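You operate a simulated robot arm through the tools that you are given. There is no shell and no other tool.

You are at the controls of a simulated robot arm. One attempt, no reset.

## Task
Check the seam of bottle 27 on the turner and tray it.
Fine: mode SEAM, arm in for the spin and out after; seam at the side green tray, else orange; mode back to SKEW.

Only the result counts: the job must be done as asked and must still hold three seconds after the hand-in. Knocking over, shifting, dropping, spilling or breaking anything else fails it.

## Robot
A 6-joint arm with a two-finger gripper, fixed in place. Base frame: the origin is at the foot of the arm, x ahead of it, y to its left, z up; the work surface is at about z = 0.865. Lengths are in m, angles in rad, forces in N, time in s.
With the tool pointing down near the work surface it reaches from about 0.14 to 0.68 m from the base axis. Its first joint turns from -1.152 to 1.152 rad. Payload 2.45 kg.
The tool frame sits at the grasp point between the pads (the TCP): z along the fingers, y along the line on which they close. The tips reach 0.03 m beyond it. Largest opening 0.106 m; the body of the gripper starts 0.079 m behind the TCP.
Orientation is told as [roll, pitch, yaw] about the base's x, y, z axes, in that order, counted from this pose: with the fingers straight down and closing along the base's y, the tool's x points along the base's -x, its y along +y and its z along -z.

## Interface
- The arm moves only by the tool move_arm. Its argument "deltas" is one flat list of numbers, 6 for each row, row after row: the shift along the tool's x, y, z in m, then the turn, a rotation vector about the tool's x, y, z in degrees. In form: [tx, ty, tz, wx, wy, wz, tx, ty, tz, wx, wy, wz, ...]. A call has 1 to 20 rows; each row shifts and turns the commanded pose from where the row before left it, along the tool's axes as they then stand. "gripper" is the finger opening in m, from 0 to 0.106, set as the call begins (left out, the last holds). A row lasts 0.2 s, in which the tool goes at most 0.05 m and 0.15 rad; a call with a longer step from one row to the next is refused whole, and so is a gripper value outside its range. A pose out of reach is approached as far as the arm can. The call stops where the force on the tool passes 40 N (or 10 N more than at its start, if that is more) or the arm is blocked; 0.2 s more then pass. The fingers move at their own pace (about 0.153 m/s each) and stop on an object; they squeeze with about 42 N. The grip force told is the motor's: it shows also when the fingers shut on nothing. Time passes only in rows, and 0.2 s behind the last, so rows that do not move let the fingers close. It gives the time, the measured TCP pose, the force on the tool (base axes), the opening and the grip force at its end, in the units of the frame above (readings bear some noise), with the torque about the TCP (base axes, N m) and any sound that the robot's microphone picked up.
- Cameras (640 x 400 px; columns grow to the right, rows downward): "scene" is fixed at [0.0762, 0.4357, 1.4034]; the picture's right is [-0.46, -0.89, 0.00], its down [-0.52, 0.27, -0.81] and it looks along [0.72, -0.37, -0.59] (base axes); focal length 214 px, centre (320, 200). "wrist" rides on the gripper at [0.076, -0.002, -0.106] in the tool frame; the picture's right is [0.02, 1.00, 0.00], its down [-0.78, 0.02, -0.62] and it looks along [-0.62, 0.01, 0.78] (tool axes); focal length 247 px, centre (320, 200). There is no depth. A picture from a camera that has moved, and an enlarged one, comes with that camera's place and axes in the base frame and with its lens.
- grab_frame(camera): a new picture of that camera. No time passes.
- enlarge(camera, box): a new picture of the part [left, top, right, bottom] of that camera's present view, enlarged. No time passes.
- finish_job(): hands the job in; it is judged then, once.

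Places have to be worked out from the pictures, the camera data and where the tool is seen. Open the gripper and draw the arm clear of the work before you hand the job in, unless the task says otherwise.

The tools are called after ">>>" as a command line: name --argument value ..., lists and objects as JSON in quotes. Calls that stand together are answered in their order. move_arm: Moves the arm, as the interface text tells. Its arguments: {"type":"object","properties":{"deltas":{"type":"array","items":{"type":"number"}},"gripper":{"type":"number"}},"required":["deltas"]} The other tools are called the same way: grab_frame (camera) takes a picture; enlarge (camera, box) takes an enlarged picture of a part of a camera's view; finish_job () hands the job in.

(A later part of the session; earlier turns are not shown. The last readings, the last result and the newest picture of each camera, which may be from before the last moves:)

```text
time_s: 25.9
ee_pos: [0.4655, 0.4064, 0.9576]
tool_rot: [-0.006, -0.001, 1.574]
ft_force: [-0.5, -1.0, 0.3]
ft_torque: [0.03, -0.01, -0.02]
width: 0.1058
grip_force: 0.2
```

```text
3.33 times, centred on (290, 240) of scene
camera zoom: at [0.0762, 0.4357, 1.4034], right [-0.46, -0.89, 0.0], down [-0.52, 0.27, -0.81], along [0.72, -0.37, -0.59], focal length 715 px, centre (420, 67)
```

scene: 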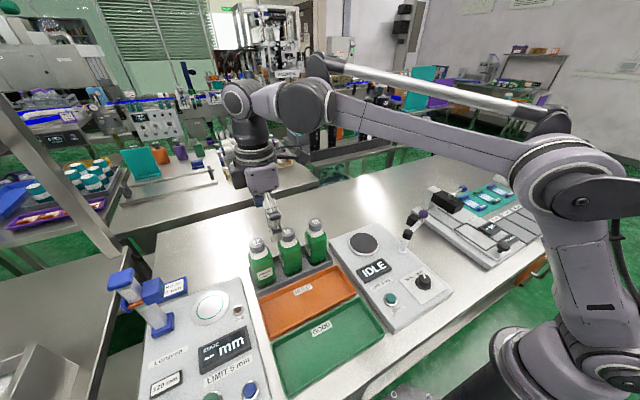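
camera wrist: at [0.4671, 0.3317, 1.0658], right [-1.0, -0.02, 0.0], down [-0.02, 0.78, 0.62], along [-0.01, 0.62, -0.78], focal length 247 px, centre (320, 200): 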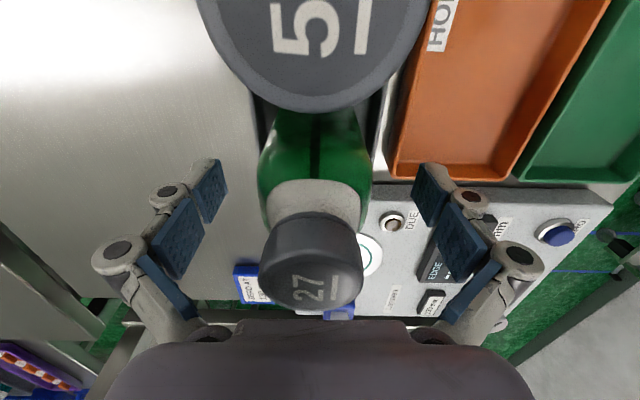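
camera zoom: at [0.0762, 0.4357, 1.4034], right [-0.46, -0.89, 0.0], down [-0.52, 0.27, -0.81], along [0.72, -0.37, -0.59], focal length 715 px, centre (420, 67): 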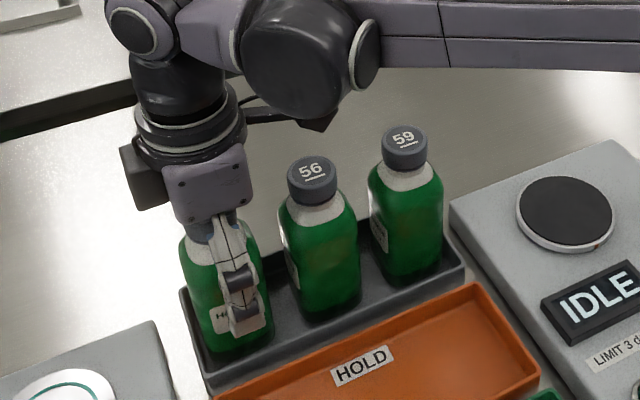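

The body is about 2–3 mm toward +x of the finger centre, so I nudge that way and close on it.

>>> move_arm --deltas '[0, -0.002, 0, 0, 0, 0, 0, 0, 0, 0, 0, 0]'

>>> move_arm --deltas '[0, 0, 0, 0, 0, 0, 0, 0, 0, 0, 0, 0, 0, 0, 0, 0, 0, 0, 0, 0, 0, 0, 0, 0]' --gripper 0.0

>>> grab_frame --camera "wrist"

>>> enlarge --camera "scene" --box '[220, 180, 360, 300]'

```text
time_s: 26.5
ee_pos: [0.4669, 0.4078, 0.9585]
tool_rot: [-0.005, 0.0, 1.576]
ft_force: [-1.2, -0.1, 0.0]
ft_torque: [-0.05, 0.02, 0.03]
width: 0.1058
grip_force: 0.0
```

```text
time_s: 27.5
ee_pos: [0.4671, 0.407, 0.9607]
tool_rot: [-0.005, -0.001, 1.575]
ft_force: [3.6, 1.0, 22.6]
ft_torque: [0.11, -0.04, -0.03]
width: 0.0554
grip_force: 42.0
```

```text
taken
camera wrist: at [0.4686, 0.3313, 1.0674], right [-1.0, -0.02, -0.01], down [-0.02, 0.78, 0.62], along [-0.01, 0.62, -0.78], focal length 247 px, centre (320, 200)
```

wrist: 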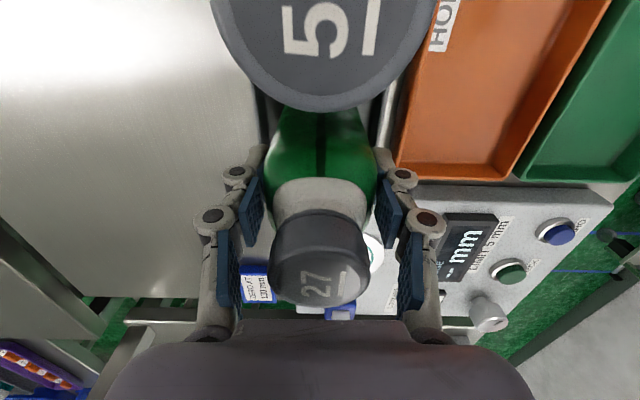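

```text
3.33 times, centred on (290, 240) of scene
camera zoom: at [0.0759, 0.4354, 1.4035], right [-0.46, -0.89, 0.0], down [-0.52, 0.27, -0.81], along [0.72, -0.37, -0.59], focal length 715 px, centre (420, 67)
```

zoom: 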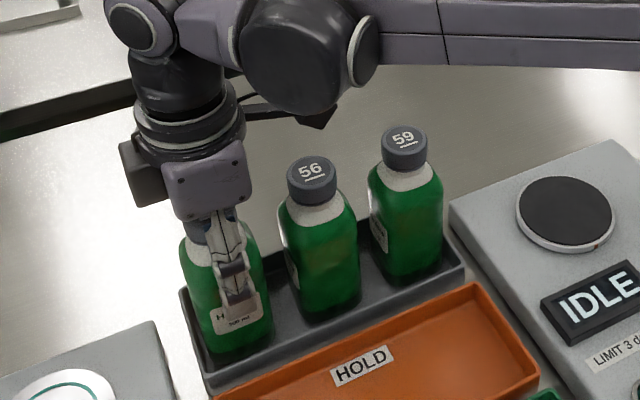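

Bottle 27 is gripped with width 0.0554 m and 42 N. I lift gently by 0.03 m to check the hold.

>>> move_arm --deltas '[0, 0, -0.015, 0, 0, 0, 0, 0, -0.015, 0, 0, 0, 0, 0, 0, 0, 0, 0]'

>>> enlarge --camera "scene" --box '[220, 180, 360, 300]'

```text
time_s: 28.3
ee_pos: [0.4678, 0.4058, 0.9887]
tool_rot: [-0.005, 0.0, 1.575]
ft_force: [0.1, 0.6, -2.6]
ft_torque: [-0.03, 0.0, -0.01]
width: 0.0552
grip_force: 41.9
```

```text
3.33 times, centred on (290, 240) of scene
camera zoom: at [0.0762, 0.4358, 1.4034], right [-0.46, -0.89, 0.0], down [-0.52, 0.27, -0.81], along [0.72, -0.37, -0.59], focal length 715 px, centre (420, 67)
```

zoom: 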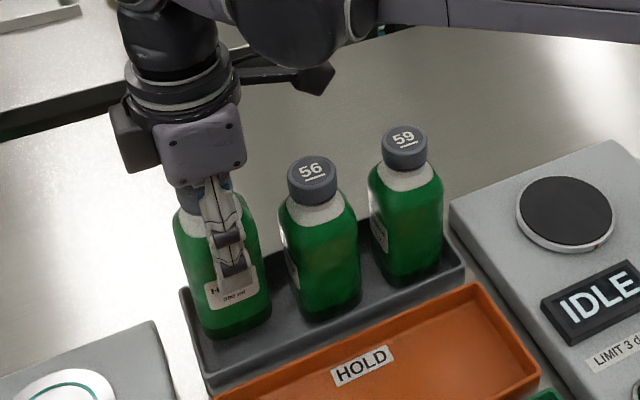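

The bottle lifted cleanly, at about 0.27 kg. I raise it further, back out toward -x over the trays, then carry it along -y in front of the other bottles toward the turner.

>>> move_arm --deltas '[0, 0, -0.025, 0, 0, 0, 0, 0, -0.025, 0, 0, 0, 0, 0.035, 0, 0, 0, 0, 0, 0.035, 0, 0, 0, 0, 0, 0.035, 0, 0, 0, 0, 0, 0.035, 0, 0, 0, 0, 0.0375, 0, 0, 0, 0, 0, 0.0375, 0, 0, 0, 0, 0, 0.0375, 0, 0, 0, 0, 0, 0.0375, 0, 0, 0, 0, 0, 0.0375, 0, 0, 0, 0, 0, 0.0375, 0, 0, 0, 0, 0, 0.0375, 0, 0, 0, 0, 0, 0.0375, 0, 0, 0, 0, 0, 0, 0, 0, 0, 0, 0]'

>>> grab_frame --camera "wrist"

>>> grab_frame --camera "scene"

```text
time_s: 31.5
ee_pos: [0.329, 0.1065, 1.0377]
tool_rot: [-0.005, 0.0, 1.575]
ft_force: [0.3, -0.5, -4.0]
ft_torque: [-0.02, 0.02, 0.01]
width: 0.0555
grip_force: 41.6
```

```text
taken
camera wrist: at [0.3318, 0.0311, 1.1453], right [-1.0, -0.03, 0.0], down [-0.02, 0.78, 0.62], along [-0.01, 0.62, -0.78], focal length 247 px, centre (320, 200)
```

wrist: 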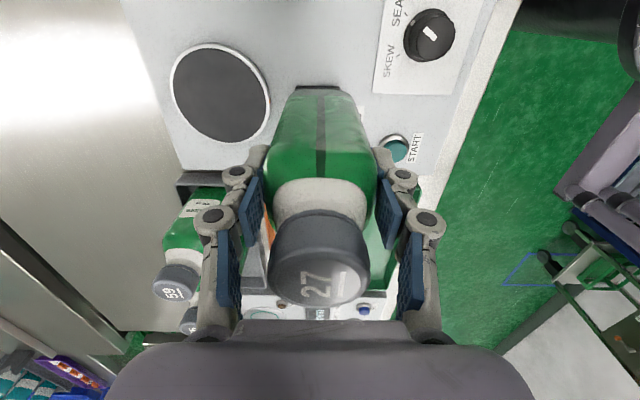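

```text
taken
```

scene: 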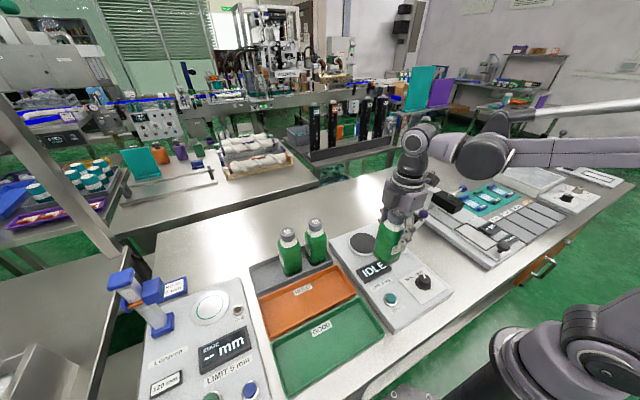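

The bottle is at (0.329, 0.1065), beside the disc. I zoom in on the disc from both cameras to refine its centre before placing.

>>> enlarge --camera "wrist" --box '[140, 20, 300, 160]'

>>> enlarge --camera "scene" --box '[330, 190, 450, 290]'

```text
2.86 times, centred on (220, 90) of wrist
camera zoom: at [0.3318, 0.0311, 1.1453], right [-1.0, -0.03, 0.0], down [-0.02, 0.78, 0.62], along [-0.01, 0.62, -0.78], focal length 706 px, centre (606, 514)
```

zoom: 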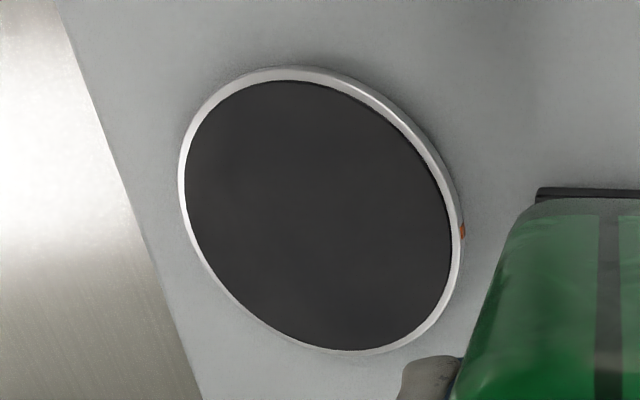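

```text
4.00 times, centred on (390, 240) of scene
camera zoom: at [0.0762, 0.4357, 1.4034], right [-0.46, -0.89, 0.0], down [-0.52, 0.27, -0.81], along [0.72, -0.37, -0.59], focal length 858 px, centre (40, 40)
```

zoom: 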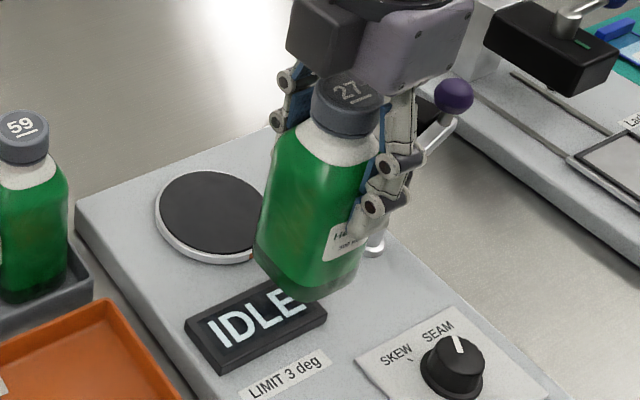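

The disc comes out at (0.428, 0.102). I check where the bottle sits relative to the TCP along y by zooming on its cap.

>>> enlarge --camera "wrist" --box '[220, 80, 420, 330]'

```text
1.60 times, centred on (320, 205) of wrist
camera zoom: at [0.3318, 0.0311, 1.1453], right [-1.0, -0.03, 0.0], down [-0.02, 0.78, 0.62], along [-0.01, 0.62, -0.78], focal length 395 px, centre (320, 192)
```

zoom: 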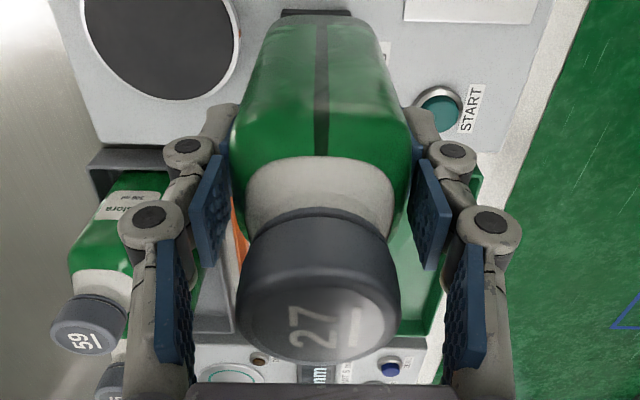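

The bottle sits within a few millimetres of the TCP. I move over the disc centre and lower until the bottle's base is just above it, then inspect from the fixed camera.

>>> move_arm --deltas '[0.0018, -0.033, 0, 0, 0, 0, 0.0018, -0.033, 0, 0, 0, 0, 0.0018, -0.033, 0, 0, 0, 0, 0, 0, 0.02, 0, 0, 0, 0, 0, 0.015, 0, 0, 0, 0, 0, 0, 0, 0, 0]'

>>> enlarge --camera "scene" --box '[320, 190, 420, 270]'

>>> grab_frame --camera "wrist"

```text
time_s: 32.9
ee_pos: [0.428, 0.1017, 1.0023]
tool_rot: [-0.005, 0.002, 1.574]
ft_force: [0.4, -0.1, -3.7]
ft_torque: [-0.04, 0.02, 0.01]
width: 0.0555
grip_force: 41.9
```

```text
5.00 times, centred on (370, 230) of scene
camera zoom: at [0.0762, 0.4357, 1.4034], right [-0.46, -0.89, 0.0], down [-0.52, 0.27, -0.81], along [0.72, -0.37, -0.59], focal length 1072 px, centre (70, 50)
```

zoom: 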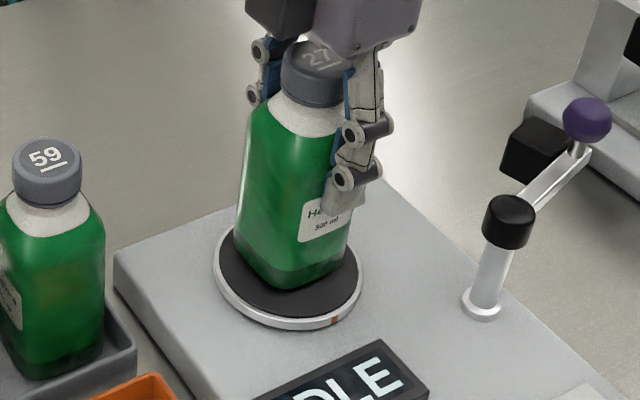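

```text
taken
camera wrist: at [0.4305, 0.0258, 1.1102], right [-1.0, -0.02, 0.0], down [-0.02, 0.78, 0.62], along [-0.01, 0.62, -0.78], focal length 247 px, centre (320, 200)
```

wrist: 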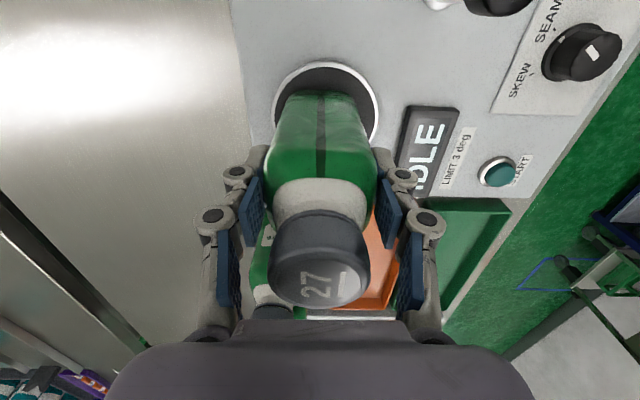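

The bottle looks well centred over the disc from the scene camera. I zoom on the wrist view to check x alignment.

>>> enlarge --camera "wrist" --box '[250, 40, 400, 180]'

```text
2.86 times, centred on (325, 110) of wrist
camera zoom: at [0.4305, 0.0258, 1.1102], right [-1.0, -0.02, 0.0], down [-0.02, 0.78, 0.62], along [-0.01, 0.62, -0.78], focal length 706 px, centre (306, 457)
```

zoom: 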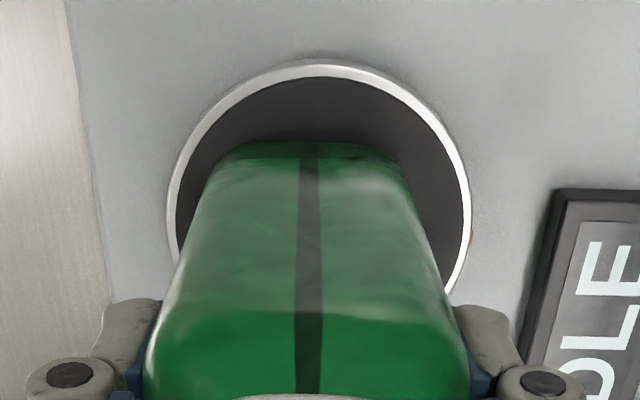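

The bottle is about 2.5 mm too far toward +x and about 3 mm short in +y relative to the disc. I correct both and lower to a few millimetres above the expected contact.

>>> move_arm --deltas '[-0.0028, 0.0025, 0, 0, 0, 0, 0, 0, 0.01, 0, 0, 0, 0, 0, 0, 0, 0, 0]'

>>> enlarge --camera "scene" --box '[330, 210, 410, 270]'

>>> enlarge --camera "wrist" --box '[250, 40, 400, 180]'

```text
time_s: 33.7
ee_pos: [0.4254, 0.1042, 0.9922]
tool_rot: [-0.006, 0.0, 1.575]
ft_force: [1.6, 0.3, 32.8]
ft_torque: [0.21, -0.12, -0.05]
width: 0.0555
grip_force: 41.9
```

```text
6.67 times, centred on (370, 240) of scene
camera zoom: at [0.0758, 0.4356, 1.4035], right [-0.46, -0.89, 0.0], down [-0.52, 0.27, -0.81], along [0.72, -0.37, -0.59], focal length 1430 px, centre (-13, -67)
```

zoom: 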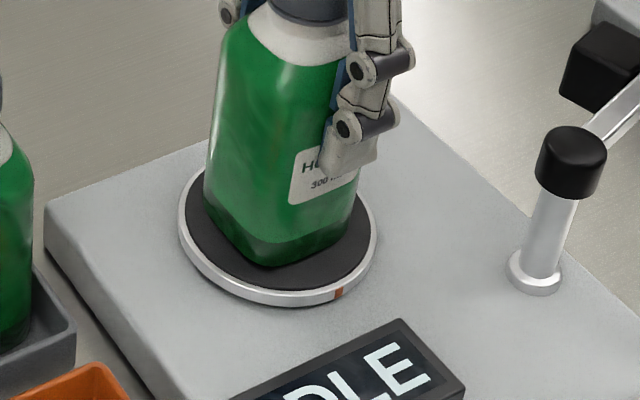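

```text
2.86 times, centred on (325, 110) of wrist
camera zoom: at [0.427, 0.0283, 1.1016], right [-1.0, -0.02, -0.01], down [-0.02, 0.78, 0.62], along [-0.01, 0.62, -0.78], focal length 706 px, centre (306, 457)
```

zoom: 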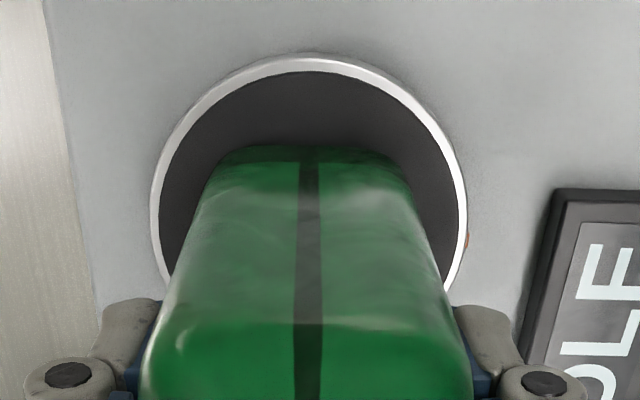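

Contact is made with 33 N up at z = 0.992, and the bottle stands centred on the disc in both views. I relieve the press slightly and open the fingers.

>>> move_arm --deltas '[0, 0, -0.0004, 0, 0, 0, 0, 0, 0, 0, 0, 0]'

>>> move_arm --deltas '[0, 0, 0, 0, 0, 0, 0, 0, 0, 0, 0, 0, 0, 0, 0, 0, 0, 0]' --gripper 0.1

>>> enlarge --camera "scene" --box '[320, 170, 440, 260]'

>>> grab_frame --camera "wrist"

```text
time_s: 34.3
ee_pos: [0.4259, 0.1045, 0.9943]
tool_rot: [-0.007, -0.002, 1.575]
ft_force: [5.3, 6.1, 23.9]
ft_torque: [0.28, -0.29, -0.02]
width: 0.0553
grip_force: 41.7
```

```text
time_s: 35.1
ee_pos: [0.4251, 0.1032, 0.9931]
tool_rot: [-0.004, -0.001, 1.573]
ft_force: [-0.1, 0.5, 0.1]
ft_torque: [-0.02, 0.01, 0.01]
width: 0.0999
grip_force: 0.1
```

```text
4.44 times, centred on (380, 215) of scene
camera zoom: at [0.0762, 0.4357, 1.4034], right [-0.46, -0.89, 0.0], down [-0.52, 0.27, -0.81], along [0.72, -0.37, -0.59], focal length 953 px, centre (53, 133)
```

zoom: 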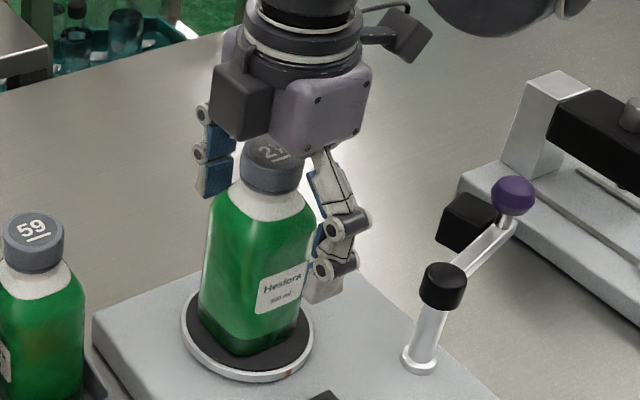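

```text
taken
camera wrist: at [0.4267, 0.0276, 1.1013], right [-1.0, -0.02, 0.0], down [-0.02, 0.78, 0.62], along [-0.01, 0.62, -0.78], focal length 247 px, centre (320, 200)
```

wrist: 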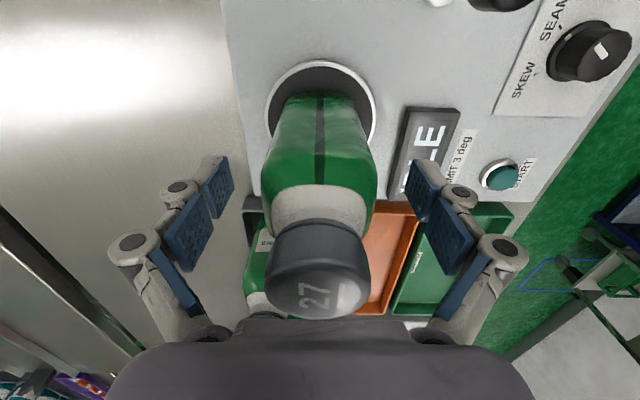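

The bottle stands upright and centred on the disc. I rise clear of it, then rotate back to yaw 0 and move to where the wrist camera can see the swing arm closely.

>>> move_arm --deltas '[0, 0, -0.03, 0, 0, 0, 0, 0, -0.04, 0, 0, 0, 0, 0, -0.04, 0, 0, 0, 0, 0, -0.04, 0, 0, 0, 0, 0, 0, 0, 0, 8.2, 0, 0, 0, 0, 0, 8.2, 0, 0, 0, 0, 0, 8.2, 0, 0, 0, 0, 0, 8.2, 0, 0, 0, 0, 0, 8.2, 0, 0, 0, 0, 0, 8.2, 0, 0, 0, 0, 0, 8.2, 0, 0, 0, 0, 0, 8.2, 0, 0, 0, 0, 0, 8.2, 0, 0, 0, 0, 0, 8.2, 0, 0, 0, 0, 0, 8.2]'

>>> move_arm --deltas '[0.031, -0.0257, 0, 0, 0, 0, 0.031, -0.0257, 0, 0, 0, 0, 0.031, -0.0257, 0, 0, 0, 0, 0.031, -0.0257, 0, 0, 0, 0, 0, 0, 0.04, 0, 0, 0, 0, 0, 0, 0, 0, 0]'

>>> grab_frame --camera "wrist"

>>> enlarge --camera "scene" --box '[320, 180, 480, 300]'

```text
time_s: 38.3
ee_pos: [0.4239, 0.1039, 1.142]
tool_rot: [0.001, -0.005, -0.005]
ft_force: [0.1, -1.5, -0.4]
ft_torque: [-0.01, 0.03, 0.0]
width: 0.0999
grip_force: 0.0
```

```text
time_s: 39.7
ee_pos: [0.2992, 0.003, 1.104]
tool_rot: [-0.001, -0.005, 0.0]
ft_force: [1.5, 0.6, 0.2]
ft_torque: [0.0, 0.0, 0.02]
width: 0.0999
grip_force: 0.0
```

```text
taken
camera wrist: at [0.2236, 0.0014, 1.2109], right [-0.02, 1.0, 0.0], down [0.78, 0.02, 0.63], along [0.62, 0.01, -0.78], focal length 247 px, centre (320, 200)
```

wrist: 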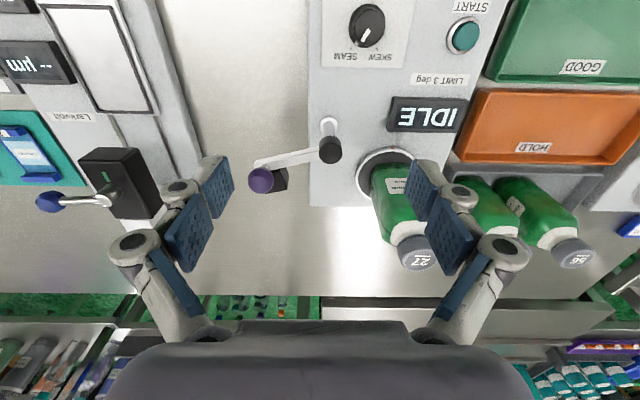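

```text
3.33 times, centred on (400, 240) of scene
camera zoom: at [0.0762, 0.4357, 1.4034], right [-0.46, -0.89, 0.0], down [-0.52, 0.27, -0.81], along [0.72, -0.37, -0.59], focal length 715 px, centre (53, 67)
```

zoom: 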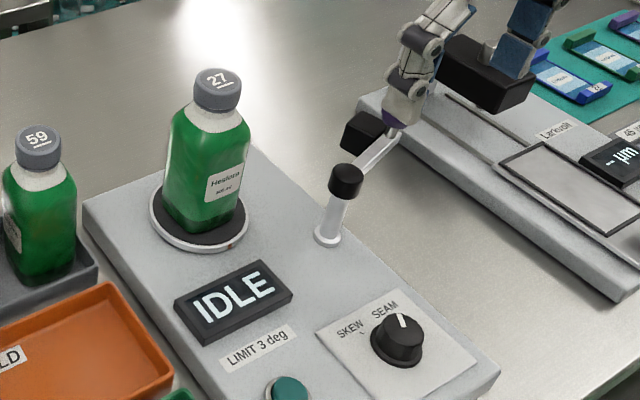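

Now I have an overhead view of the swing arm with the bottle on the disc. I zoom in on the arm.

>>> enlarge --camera "wrist" --box '[230, 100, 370, 210]'

>>> enlarge --camera "wrist" --box '[240, 140, 310, 200]'

```text
3.64 times, centred on (300, 155) of wrist
camera zoom: at [0.2236, 0.0014, 1.2109], right [-0.02, 1.0, 0.0], down [0.78, 0.02, 0.63], along [0.62, 0.01, -0.78], focal length 898 px, centre (393, 364)
```

zoom: 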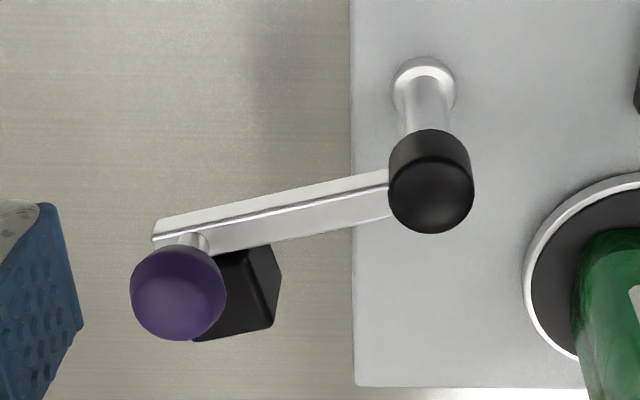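

```text
6.67 times, centred on (275, 170) of wrist
camera zoom: at [0.2236, 0.0014, 1.2109], right [-0.02, 1.0, 0.0], down [0.78, 0.02, 0.63], along [0.62, 0.01, -0.78], focal length 1646 px, centre (620, 400)
```

zoom: 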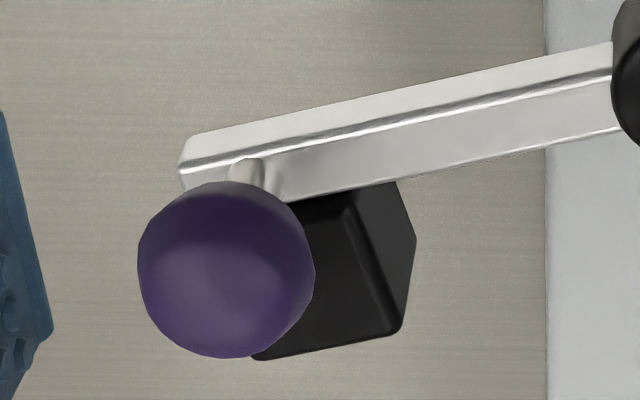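

The ball triangulates consistently to (0.370, -0.059, 0.996) with radius about 0.014, and the pivot axis is at (0.350, 0.0145), so the arm stands at about -75°. I will cage the ball loosely with fingers on its tangential sides and swing it to 0°, where the sensor box faces the bottle. First I go above the ball with yaw -75°.

>>> move_arm --deltas '[-0.0235, -0.0207, 0, 0, 0, 0, -0.0235, -0.0207, 0, 0, 0, 0, -0.0235, -0.0207, 0, 0, 0, 0, 0, 0, 0, 0, 0, 8.3, 0, 0, 0, 0, 0, 8.3, 0, 0, 0, 0, 0, 8.3, 0, 0, 0, 0, 0, 8.3, 0, 0, 0, 0, 0, 8.3, 0, 0, 0, 0, 0, 8.3, 0, 0, 0, 0, 0, 8.3, 0, 0, 0, 0, 0, 8.3, 0, 0, 0, 0, 0, 8.3, 0, 0, 0, 0, 0, 0]' --gripper 0.06

>>> grab_frame --camera "wrist"

>>> enlarge --camera "wrist" --box '[250, 80, 390, 200]'

>>> enlarge --camera "scene" --box '[360, 170, 480, 260]'

```text
time_s: 42.5
ee_pos: [0.3712, -0.0593, 1.1034]
tool_rot: [0.005, -0.001, -1.305]
ft_force: [0.0, 0.0, 0.3]
ft_torque: [-0.01, 0.01, 0.02]
width: 0.0603
grip_force: 0.0
```

```text
taken
camera wrist: at [0.3497, 0.0138, 1.2113], right [0.96, 0.28, 0.0], down [0.22, -0.75, 0.62], along [0.18, -0.6, -0.78], focal length 247 px, centre (320, 200)
```

wrist: 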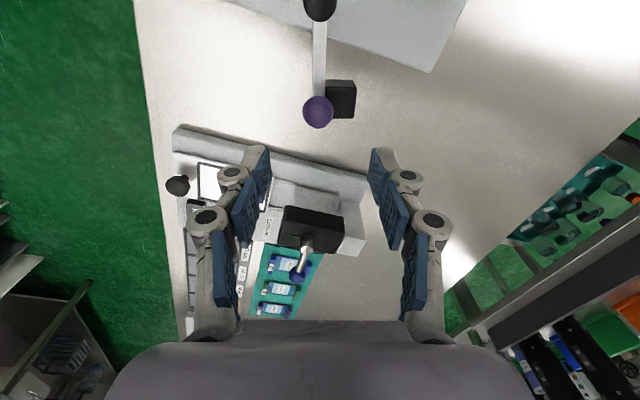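

```text
3.33 times, centred on (320, 140) of wrist
camera zoom: at [0.3497, 0.0138, 1.2113], right [0.96, 0.28, 0.0], down [0.22, -0.75, 0.62], along [0.18, -0.6, -0.78], focal length 823 px, centre (320, 400)
```

zoom: 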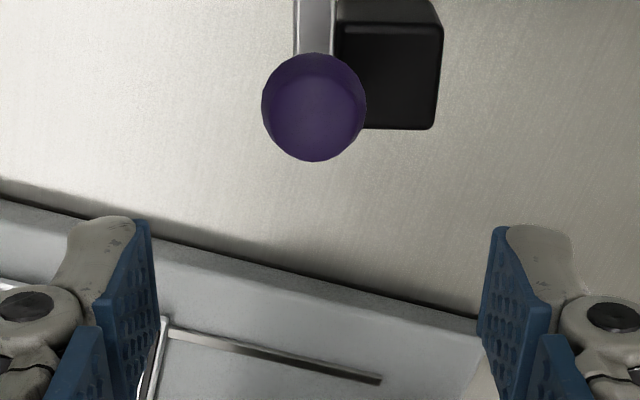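

```text
4.44 times, centred on (420, 215) of scene
camera zoom: at [0.0762, 0.4357, 1.4034], right [-0.46, -0.89, 0.0], down [-0.52, 0.27, -0.81], along [0.72, -0.37, -0.59], focal length 953 px, centre (-124, 133)
```

zoom: 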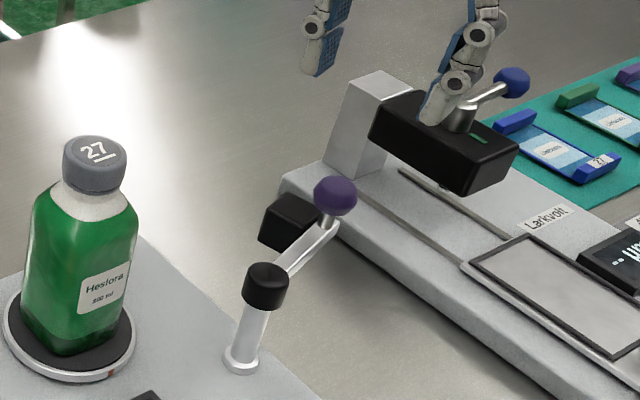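

The arm's bar is aligned with the tool. The ball is about 3 mm nearer the pivot and 1 mm toward tool -y, and the box top is about z = 0.978, so tips must stay above about 0.985. I correct, descend to TCP z = 1.018 and narrow the fingers to cage the ball.

>>> move_arm --deltas '[0.003, -0.001, 0, 0, 0, 0, 0, 0, 0.03, 0, 0, 0, 0, 0, 0.03, 0, 0, 0, 0, 0, 0.0255, 0, 0, 0, 0, 0, 0, 0, 0, 0]'

>>> grab_frame --camera "wrist"

>>> enlarge --camera "scene" --box '[380, 180, 460, 240]'

```text
time_s: 43.7
ee_pos: [0.3698, -0.0581, 1.0181]
tool_rot: [0.006, -0.003, -1.303]
ft_force: [0.6, -0.2, 0.1]
ft_torque: [-0.01, 0.01, -0.01]
width: 0.06
grip_force: 0.1
```

```text
taken
camera wrist: at [0.3471, 0.0156, 1.1257], right [0.96, 0.28, 0.0], down [0.22, -0.75, 0.62], along [0.18, -0.6, -0.78], focal length 247 px, centre (320, 200)
```

wrist: 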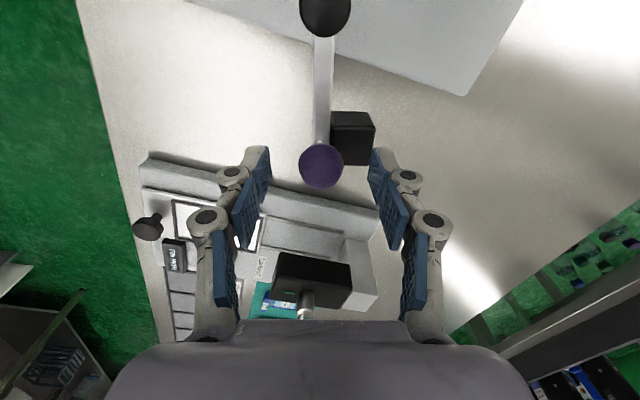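

```text
6.67 times, centred on (420, 210) of scene
camera zoom: at [0.0762, 0.4357, 1.4034], right [-0.46, -0.89, 0.0], down [-0.52, 0.27, -0.81], along [0.72, -0.37, -0.59], focal length 1430 px, centre (-347, 133)
```

zoom: 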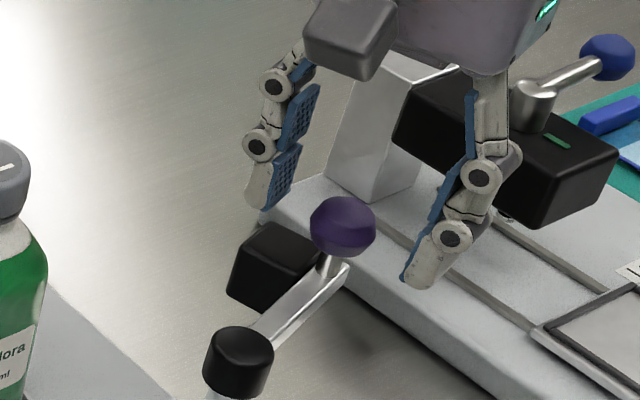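

The ball is centred between the fingers in both directions. I narrow to a 0.034 m cage.

>>> move_arm --deltas '[0, 0, 0, 0, 0, 0, 0, 0, 0, 0, 0, 0]' --gripper 0.034

>>> enlarge --camera "wrist" --box '[250, 90, 390, 210]'

>>> enlarge --camera "scene" --box '[380, 180, 460, 240]'

```text
time_s: 44.3
ee_pos: [0.3693, -0.0583, 1.0181]
tool_rot: [0.005, -0.002, -1.305]
ft_force: [-0.5, 0.5, -0.2]
ft_torque: [-0.02, -0.01, -0.01]
width: 0.0341
grip_force: 0.1
```

```text
3.33 times, centred on (320, 150) of wrist
camera zoom: at [0.3472, 0.0155, 1.1259], right [0.96, 0.28, 0.0], down [0.22, -0.75, 0.62], along [0.18, -0.6, -0.78], focal length 823 px, centre (320, 367)
```

zoom: 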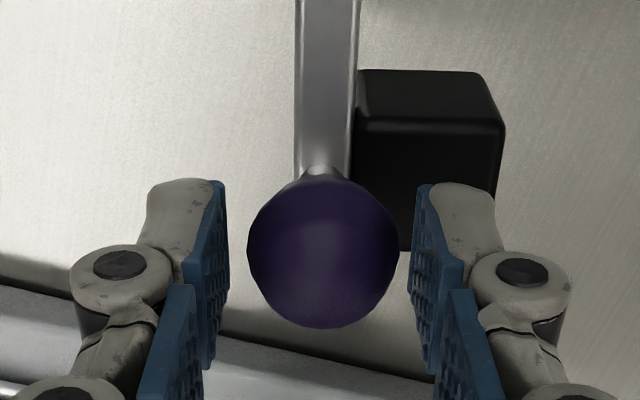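

```text
6.67 times, centred on (420, 210) of scene
camera zoom: at [0.0762, 0.4357, 1.4034], right [-0.46, -0.89, 0.0], down [-0.52, 0.27, -0.81], along [0.72, -0.37, -0.59], focal length 1430 px, centre (-347, 133)
```

zoom: 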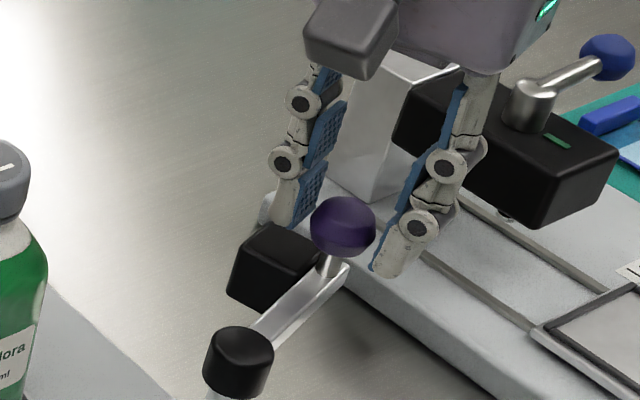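

The ball is loosely caged. I swing it about the pivot with r = 0.0753 m, 7.5° per row, first by 37.5°, and then check.

>>> move_arm --deltas '[0.00064, 0.00983, 0, 0, 0, -7.5, 0.00064, 0.00983, 0, 0, 0, -7.5, 0.00064, 0.00983, 0, 0, 0, -7.5, 0.00064, 0.00983, 0, 0, 0, -7.5, 0.00064, 0.00983, 0, 0, 0, -7.5, 0, 0, 0, 0, 0, 0]'

>>> grab_frame --camera "wrist"

>>> enlarge --camera "scene" --box '[340, 180, 460, 270]'

```text
time_s: 45.7
ee_pos: [0.4103, -0.0297, 1.0183]
tool_rot: [0.003, -0.004, -0.646]
ft_force: [0.3, 0.2, 0.8]
ft_torque: [0.01, 0.0, -0.02]
width: 0.0343
grip_force: 0.0
```

```text
taken
camera wrist: at [0.3479, 0.014, 1.1253], right [0.59, 0.81, 0.0], down [0.63, -0.46, 0.62], along [0.51, -0.36, -0.78], focal length 247 px, centre (320, 200)
```

wrist: 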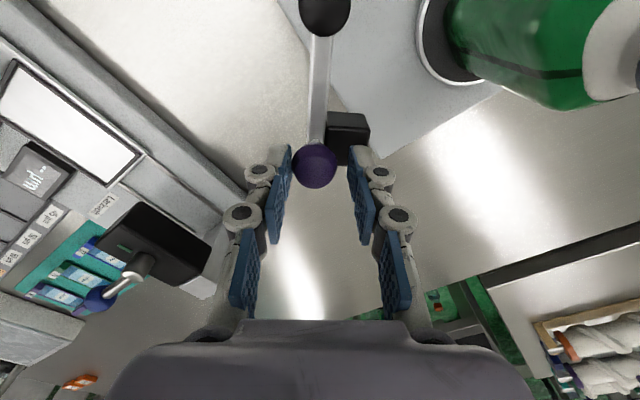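

```text
4.44 times, centred on (400, 225) of scene
camera zoom: at [0.0762, 0.4357, 1.4034], right [-0.46, -0.89, 0.0], down [-0.52, 0.27, -0.81], along [0.72, -0.37, -0.59], focal length 953 px, centre (-36, 89)
```

zoom: 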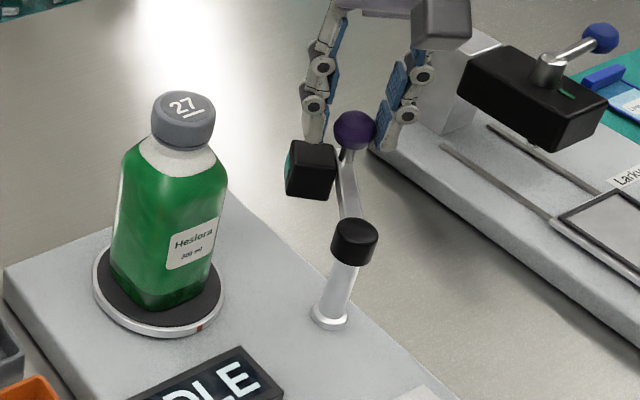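

The arm follows with almost no force, and the sensor's window faces the + tangential side, toward the bottle. I continue 30° further.

>>> move_arm --deltas '[0.00064, 0.00983, 0, 0, 0, -7.5, 0.00064, 0.00983, 0, 0, 0, -7.5, 0.00064, 0.00983, 0, 0, 0, -7.5, 0.00064, 0.00983, 0, 0, 0, -7.5, 0, 0, 0, 0, 0, 0]'

>>> grab_frame --camera "wrist"

>>> enlarge --camera "scene" --box '[340, 180, 460, 270]'

```text
time_s: 46.9
ee_pos: [0.4233, 0.006, 1.0179]
tool_rot: [0.002, -0.004, -0.123]
ft_force: [0.1, 0.7, -0.3]
ft_torque: [0.0, -0.02, 0.01]
width: 0.034
grip_force: 0.0
```

```text
taken
camera wrist: at [0.3482, 0.0139, 1.125], right [0.1, 0.99, 0.0], down [0.78, -0.08, 0.62], along [0.62, -0.06, -0.78], focal length 247 px, centre (320, 200)
```

wrist: 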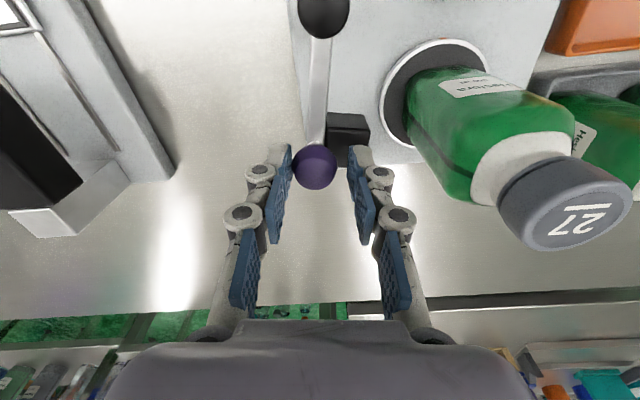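

```text
4.44 times, centred on (400, 225) of scene
camera zoom: at [0.0762, 0.4357, 1.4034], right [-0.46, -0.89, 0.0], down [-0.52, 0.27, -0.81], along [0.72, -0.37, -0.59], focal length 953 px, centre (-36, 89)
```

zoom: 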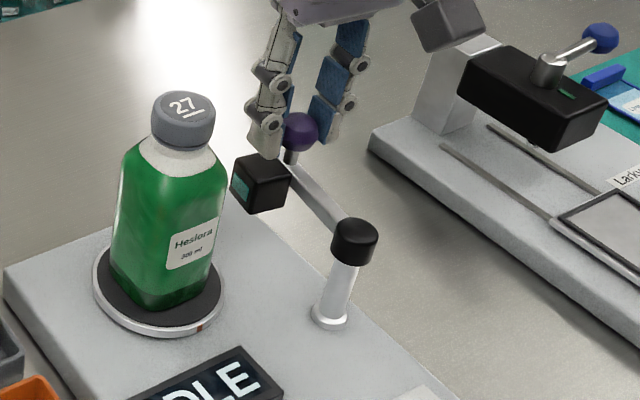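

The sensor window now points at the bottle with the bar at roughly -9°. I continue 8° in small steps and watch for a stop.

>>> move_arm --deltas '[0.00018, 0.00525, 0, 0, 0, -4, 0.00018, 0.00525, 0, 0, 0, -4, 0, 0, 0, 0, 0, 0]'

>>> enlarge --camera "wrist" --box '[250, 0, 450, 200]'

>>> enlarge --camera "scene" --box '[340, 180, 460, 270]'

```text
time_s: 47.7
ee_pos: [0.4258, 0.016, 1.018]
tool_rot: [0.001, -0.005, 0.016]
ft_force: [-0.5, 0.2, 0.2]
ft_torque: [0.04, -0.04, 0.0]
width: 0.0339
grip_force: 0.1
```

```text
2.00 times, centred on (350, 100) of wrist
camera zoom: at [0.349, 0.013, 1.1253], right [-0.04, 1.0, 0.0], down [0.78, 0.03, 0.63], along [0.62, 0.02, -0.78], focal length 494 px, centre (260, 400)
```

zoom: 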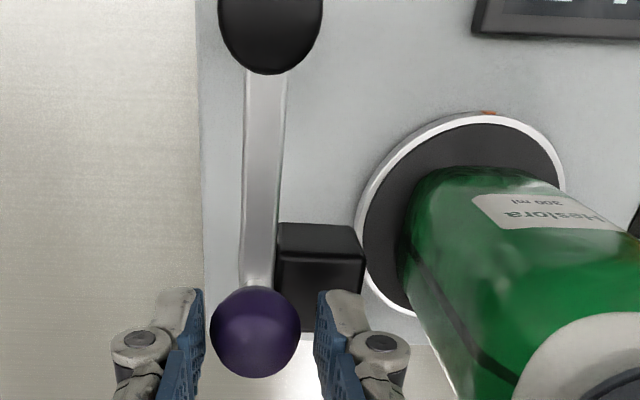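

```text
4.44 times, centred on (400, 225) of scene
camera zoom: at [0.0762, 0.4357, 1.4034], right [-0.46, -0.89, 0.0], down [-0.52, 0.27, -0.81], along [0.72, -0.37, -0.59], focal length 953 px, centre (-36, 89)
```

zoom: 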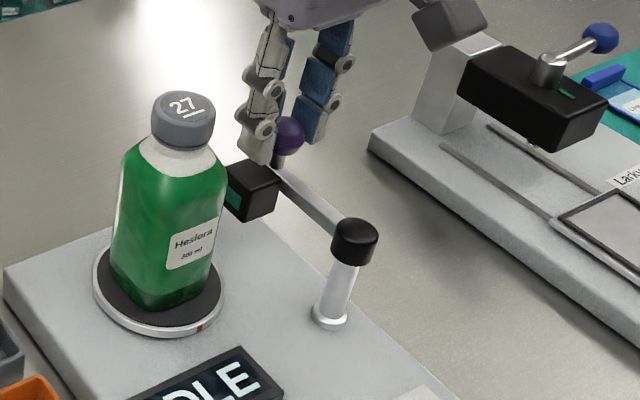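

The bar is at about 0° with no resistance yet. I push a further 3° to feel for an end stop; the sensor box still has over 25 mm to the bottle.

>>> move_arm --deltas '[0.0001, 0.00394, 0, 0, 0, -3, 0, 0, 0, 0, 0, 0]'

>>> enlarge --camera "wrist" --box '[250, 0, 450, 200]'

```text
time_s: 48.3
ee_pos: [0.4264, 0.0185, 1.0183]
tool_rot: [-0.001, -0.004, 0.065]
ft_force: [-0.5, -3.1, 0.2]
ft_torque: [-0.05, 0.03, -0.02]
width: 0.0355
grip_force: 1.4
```

```text
2.00 times, centred on (350, 100) of wrist
camera zoom: at [0.3493, 0.013, 1.1255], right [-0.09, 1.0, 0.0], down [0.78, 0.07, 0.62], along [0.62, 0.05, -0.78], focal length 494 px, centre (260, 400)
```

zoom: 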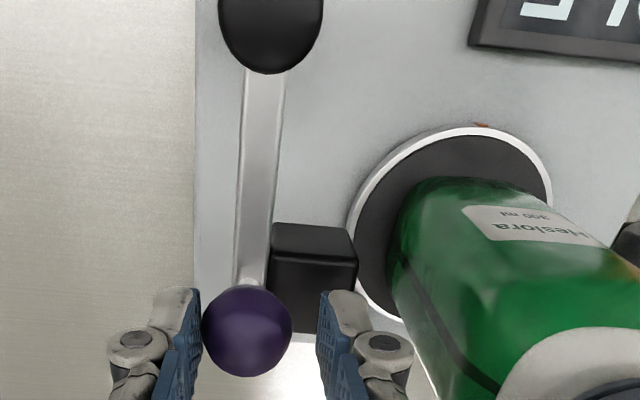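

The resistance (3 N, fingers pushed to 0.0355) shows the arm is against its inner stop, at about 0°. I back off 3 mm so nothing pushes the ball, widen slightly and rise straight up.

>>> move_arm --deltas '[0, -0.003, 0, 0, 0, 0, 0, 0, 0, 0, 0, 0, 0, 0, -0.02, 0, 0, 0, 0, 0, -0.04, 0, 0, 0, 0, 0, -0.04, 0, 0, 0, 0, 0, 0, 0, 0, 0]' --gripper 0.04

>>> grab_frame --camera "wrist"

>>> enlarge --camera "scene" --box '[340, 180, 460, 270]'

```text
time_s: 49.7
ee_pos: [0.4255, 0.0129, 1.1209]
tool_rot: [-0.001, -0.004, 0.066]
ft_force: [-0.6, -0.3, 0.0]
ft_torque: [-0.01, -0.02, 0.02]
width: 0.0399
grip_force: 0.1
```

```text
taken
camera wrist: at [0.3497, 0.0077, 1.2285], right [-0.09, 1.0, 0.0], down [0.78, 0.07, 0.63], along [0.62, 0.05, -0.78], focal length 247 px, centre (320, 200)
```

wrist: 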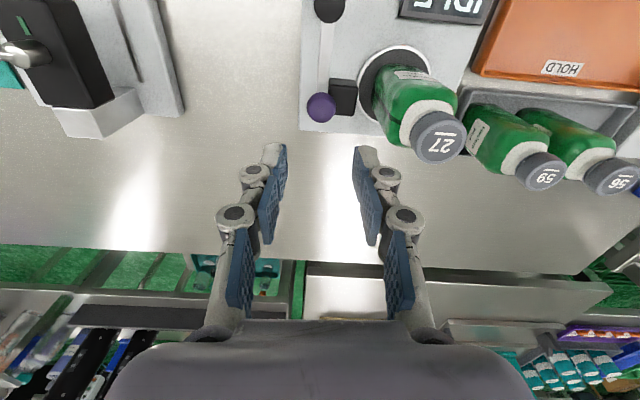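

```text
4.44 times, centred on (400, 225) of scene
camera zoom: at [0.0762, 0.4357, 1.4034], right [-0.46, -0.89, 0.0], down [-0.52, 0.27, -0.81], along [0.72, -0.37, -0.59], focal length 953 px, centre (-36, 89)
```

zoom: 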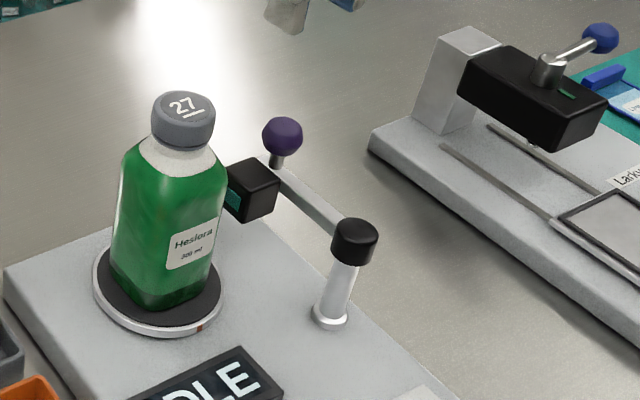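

The arm is in and standing free, with the sensor facing the bottle. I now move to above the START button near (0.248, 0.156) with the fingers closing.

>>> move_arm --deltas '[0, 0, 0, 0, 0, 3.75, 0.0355, 0.0286, 0, 0, 0, 0, 0.0355, 0.0286, 0, 0, 0, 0, 0.0355, 0.0286, 0, 0, 0, 0, 0.0355, 0.0286, 0, 0, 0, 0, 0.0355, 0.0286, 0, 0, 0, 0, 0, 0, 0.04, 0, 0, 0, 0, 0, 0.04, 0, 0, 0, 0, 0, 0.04, 0, 0, 0, 0, 0, 0, 0, 0, 0]' --gripper 0.0

>>> grab_frame --camera "wrist"

>>> enlarge --camera "wrist" --box '[260, 80, 380, 180]'

>>> enlarge --camera "scene" --box '[350, 250, 450, 330]'

```text
time_s: 51.9
ee_pos: [0.2479, 0.1571, 1.0021]
tool_rot: [0.001, -0.006, 0.0]
ft_force: [0.3, 0.2, -0.3]
ft_torque: [0.0, 0.0, -0.01]
width: 0.0
grip_force: 29.7
```

```text
taken
camera wrist: at [0.1709, 0.1553, 1.1083], right [-0.02, 1.0, 0.0], down [0.78, 0.02, 0.62], along [0.62, 0.01, -0.78], focal length 247 px, centre (320, 200)
```

wrist: 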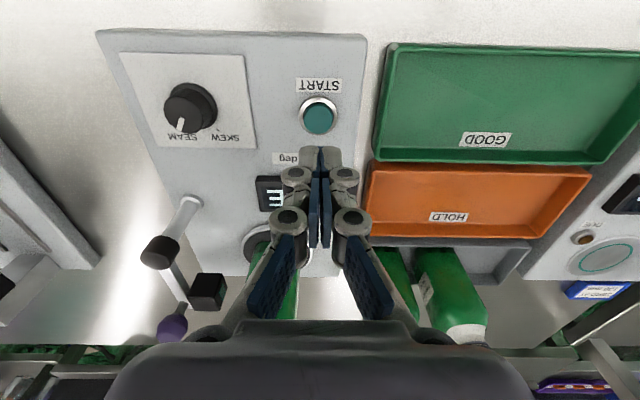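

```text
4.00 times, centred on (320, 130) of wrist
camera zoom: at [0.1709, 0.1553, 1.1083], right [-0.02, 1.0, 0.0], down [0.78, 0.02, 0.62], along [0.62, 0.01, -0.78], focal length 988 px, centre (320, 480)
```

zoom: 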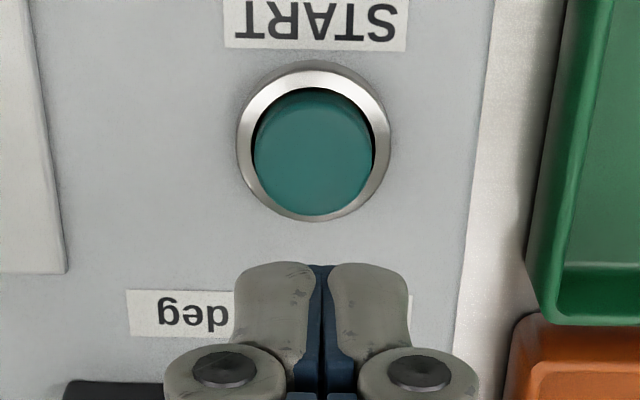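

```text
5.00 times, centred on (400, 290) of scene
camera zoom: at [0.0762, 0.4357, 1.4034], right [-0.46, -0.89, 0.0], down [-0.52, 0.27, -0.81], along [0.72, -0.37, -0.59], focal length 1072 px, centre (-80, -250)
```

zoom: 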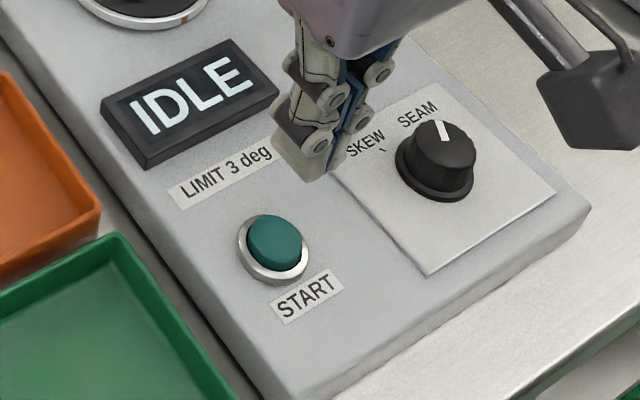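

The button sits about 2.5 mm toward tool +x and its top is near z = 0.908. I align, go down and press in small steps, letting the force limit stop me.

>>> move_arm --deltas '[0.0025, -0.001, 0, 0, 0, 0, 0, 0, 0.03, 0, 0, 0, 0, 0, 0.026, 0, 0, 0, 0, 0, 0.003, 0, 0, 0, 0, 0, 0.003, 0, 0, 0, 0, 0, 0.002, 0, 0, 0]'

>>> enlarge --camera "scene" --box '[350, 230, 450, 330]'

```text
time_s: 53.3
ee_pos: [0.2449, 0.1578, 0.9326]
tool_rot: [0.0, -0.006, -0.001]
ft_force: [-1.6, 0.5, 0.2]
ft_torque: [0.01, 0.02, 0.04]
width: 0.0002
grip_force: 28.7
```

```text
4.00 times, centred on (400, 280) of scene
camera zoom: at [0.0762, 0.4357, 1.4034], right [-0.46, -0.89, 0.0], down [-0.52, 0.27, -0.81], along [0.72, -0.37, -0.59], focal length 858 px, centre (0, -120)
```

zoom: 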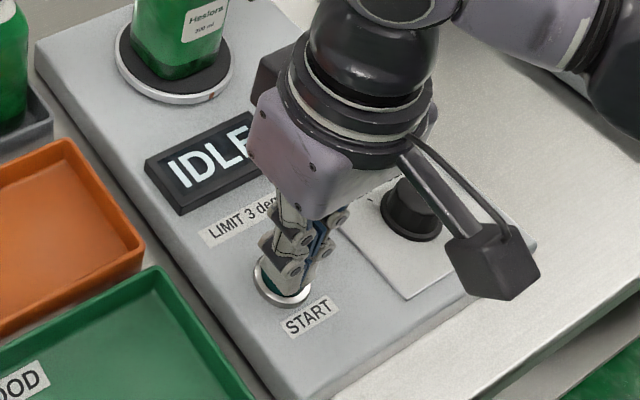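

No contact force yet. I keep pressing in 1.5 mm steps.

>>> move_arm --deltas '[0, 0, 0.0015, 0, 0, 0, 0, 0, 0.0015, 0, 0, 0, 0, 0, 0.0015, 0, 0, 0]'

>>> enlarge --camera "scene" --box '[350, 230, 450, 330]'

```text
time_s: 54.1
ee_pos: [0.2472, 0.1584, 0.929]
tool_rot: [0.001, -0.004, 0.0]
ft_force: [-1.1, 0.5, 2.6]
ft_torque: [0.0, 0.03, -0.01]
width: 0.006
grip_force: 28.4
heard: click
```

```text
4.00 times, centred on (400, 280) of scene
camera zoom: at [0.0761, 0.4357, 1.4034], right [-0.46, -0.89, 0.0], down [-0.52, 0.27, -0.81], along [0.72, -0.37, -0.59], focal length 858 px, centre (0, -120)
```

zoom: 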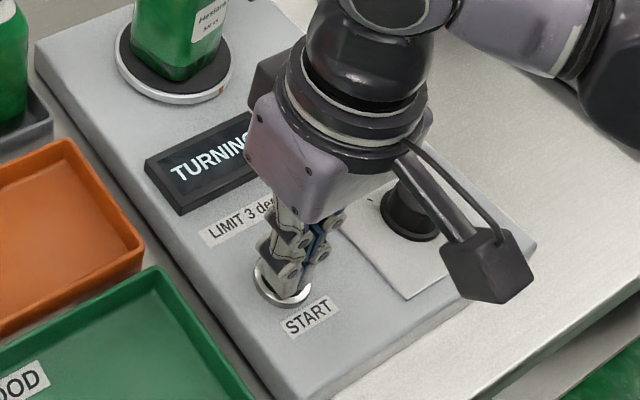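

A click was heard and the display shows TURNING. I release the button, rise clear and wait for the result.

>>> move_arm --deltas '[0, 0, -0.01, 0, 0, 0, 0, 0, -0.03, 0, 0, 0, 0, 0, -0.04, 0, 0, 0, 0, 0, 0, 0, 0, 0, 0, 0, 0, 0, 0, 0, 0, 0, 0, 0, 0, 0]'

>>> enlarge --camera "scene" --box '[320, 190, 460, 310]'

>>> grab_frame --camera "wrist"

```text
time_s: 55.5
ee_pos: [0.2454, 0.1598, 1.0081]
tool_rot: [-0.001, -0.004, 0.001]
ft_force: [0.0, -0.1, -0.3]
ft_torque: [-0.06, 0.04, -0.02]
width: 0.0
grip_force: 28.2
```

```text
3.33 times, centred on (390, 250) of scene
camera zoom: at [0.0762, 0.4357, 1.4034], right [-0.46, -0.89, 0.0], down [-0.52, 0.27, -0.81], along [0.72, -0.37, -0.59], focal length 715 px, centre (87, 33)
```

zoom: 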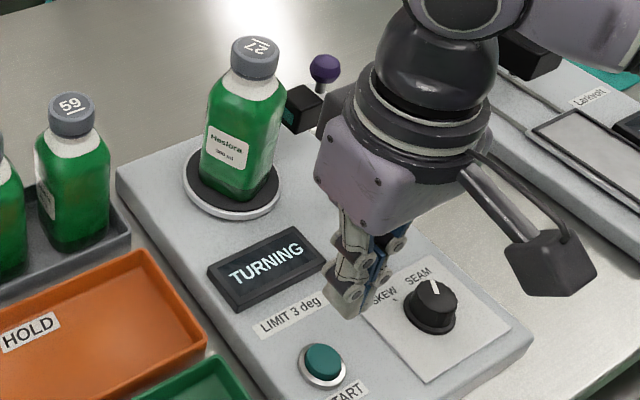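

```text
taken
camera wrist: at [0.1685, 0.1575, 1.1155], right [-0.02, 1.0, 0.0], down [0.78, 0.02, 0.63], along [0.62, 0.01, -0.78], focal length 247 px, centre (320, 200)
```

wrist: 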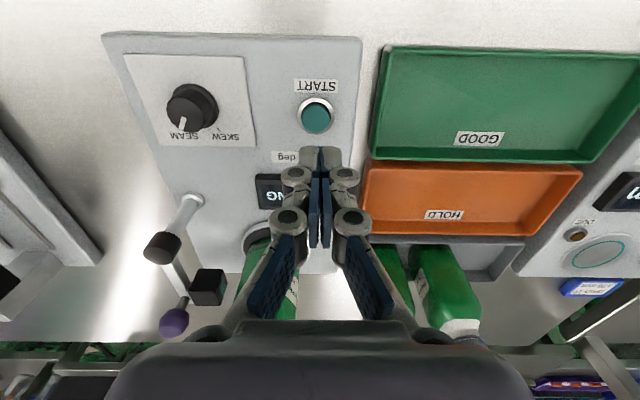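

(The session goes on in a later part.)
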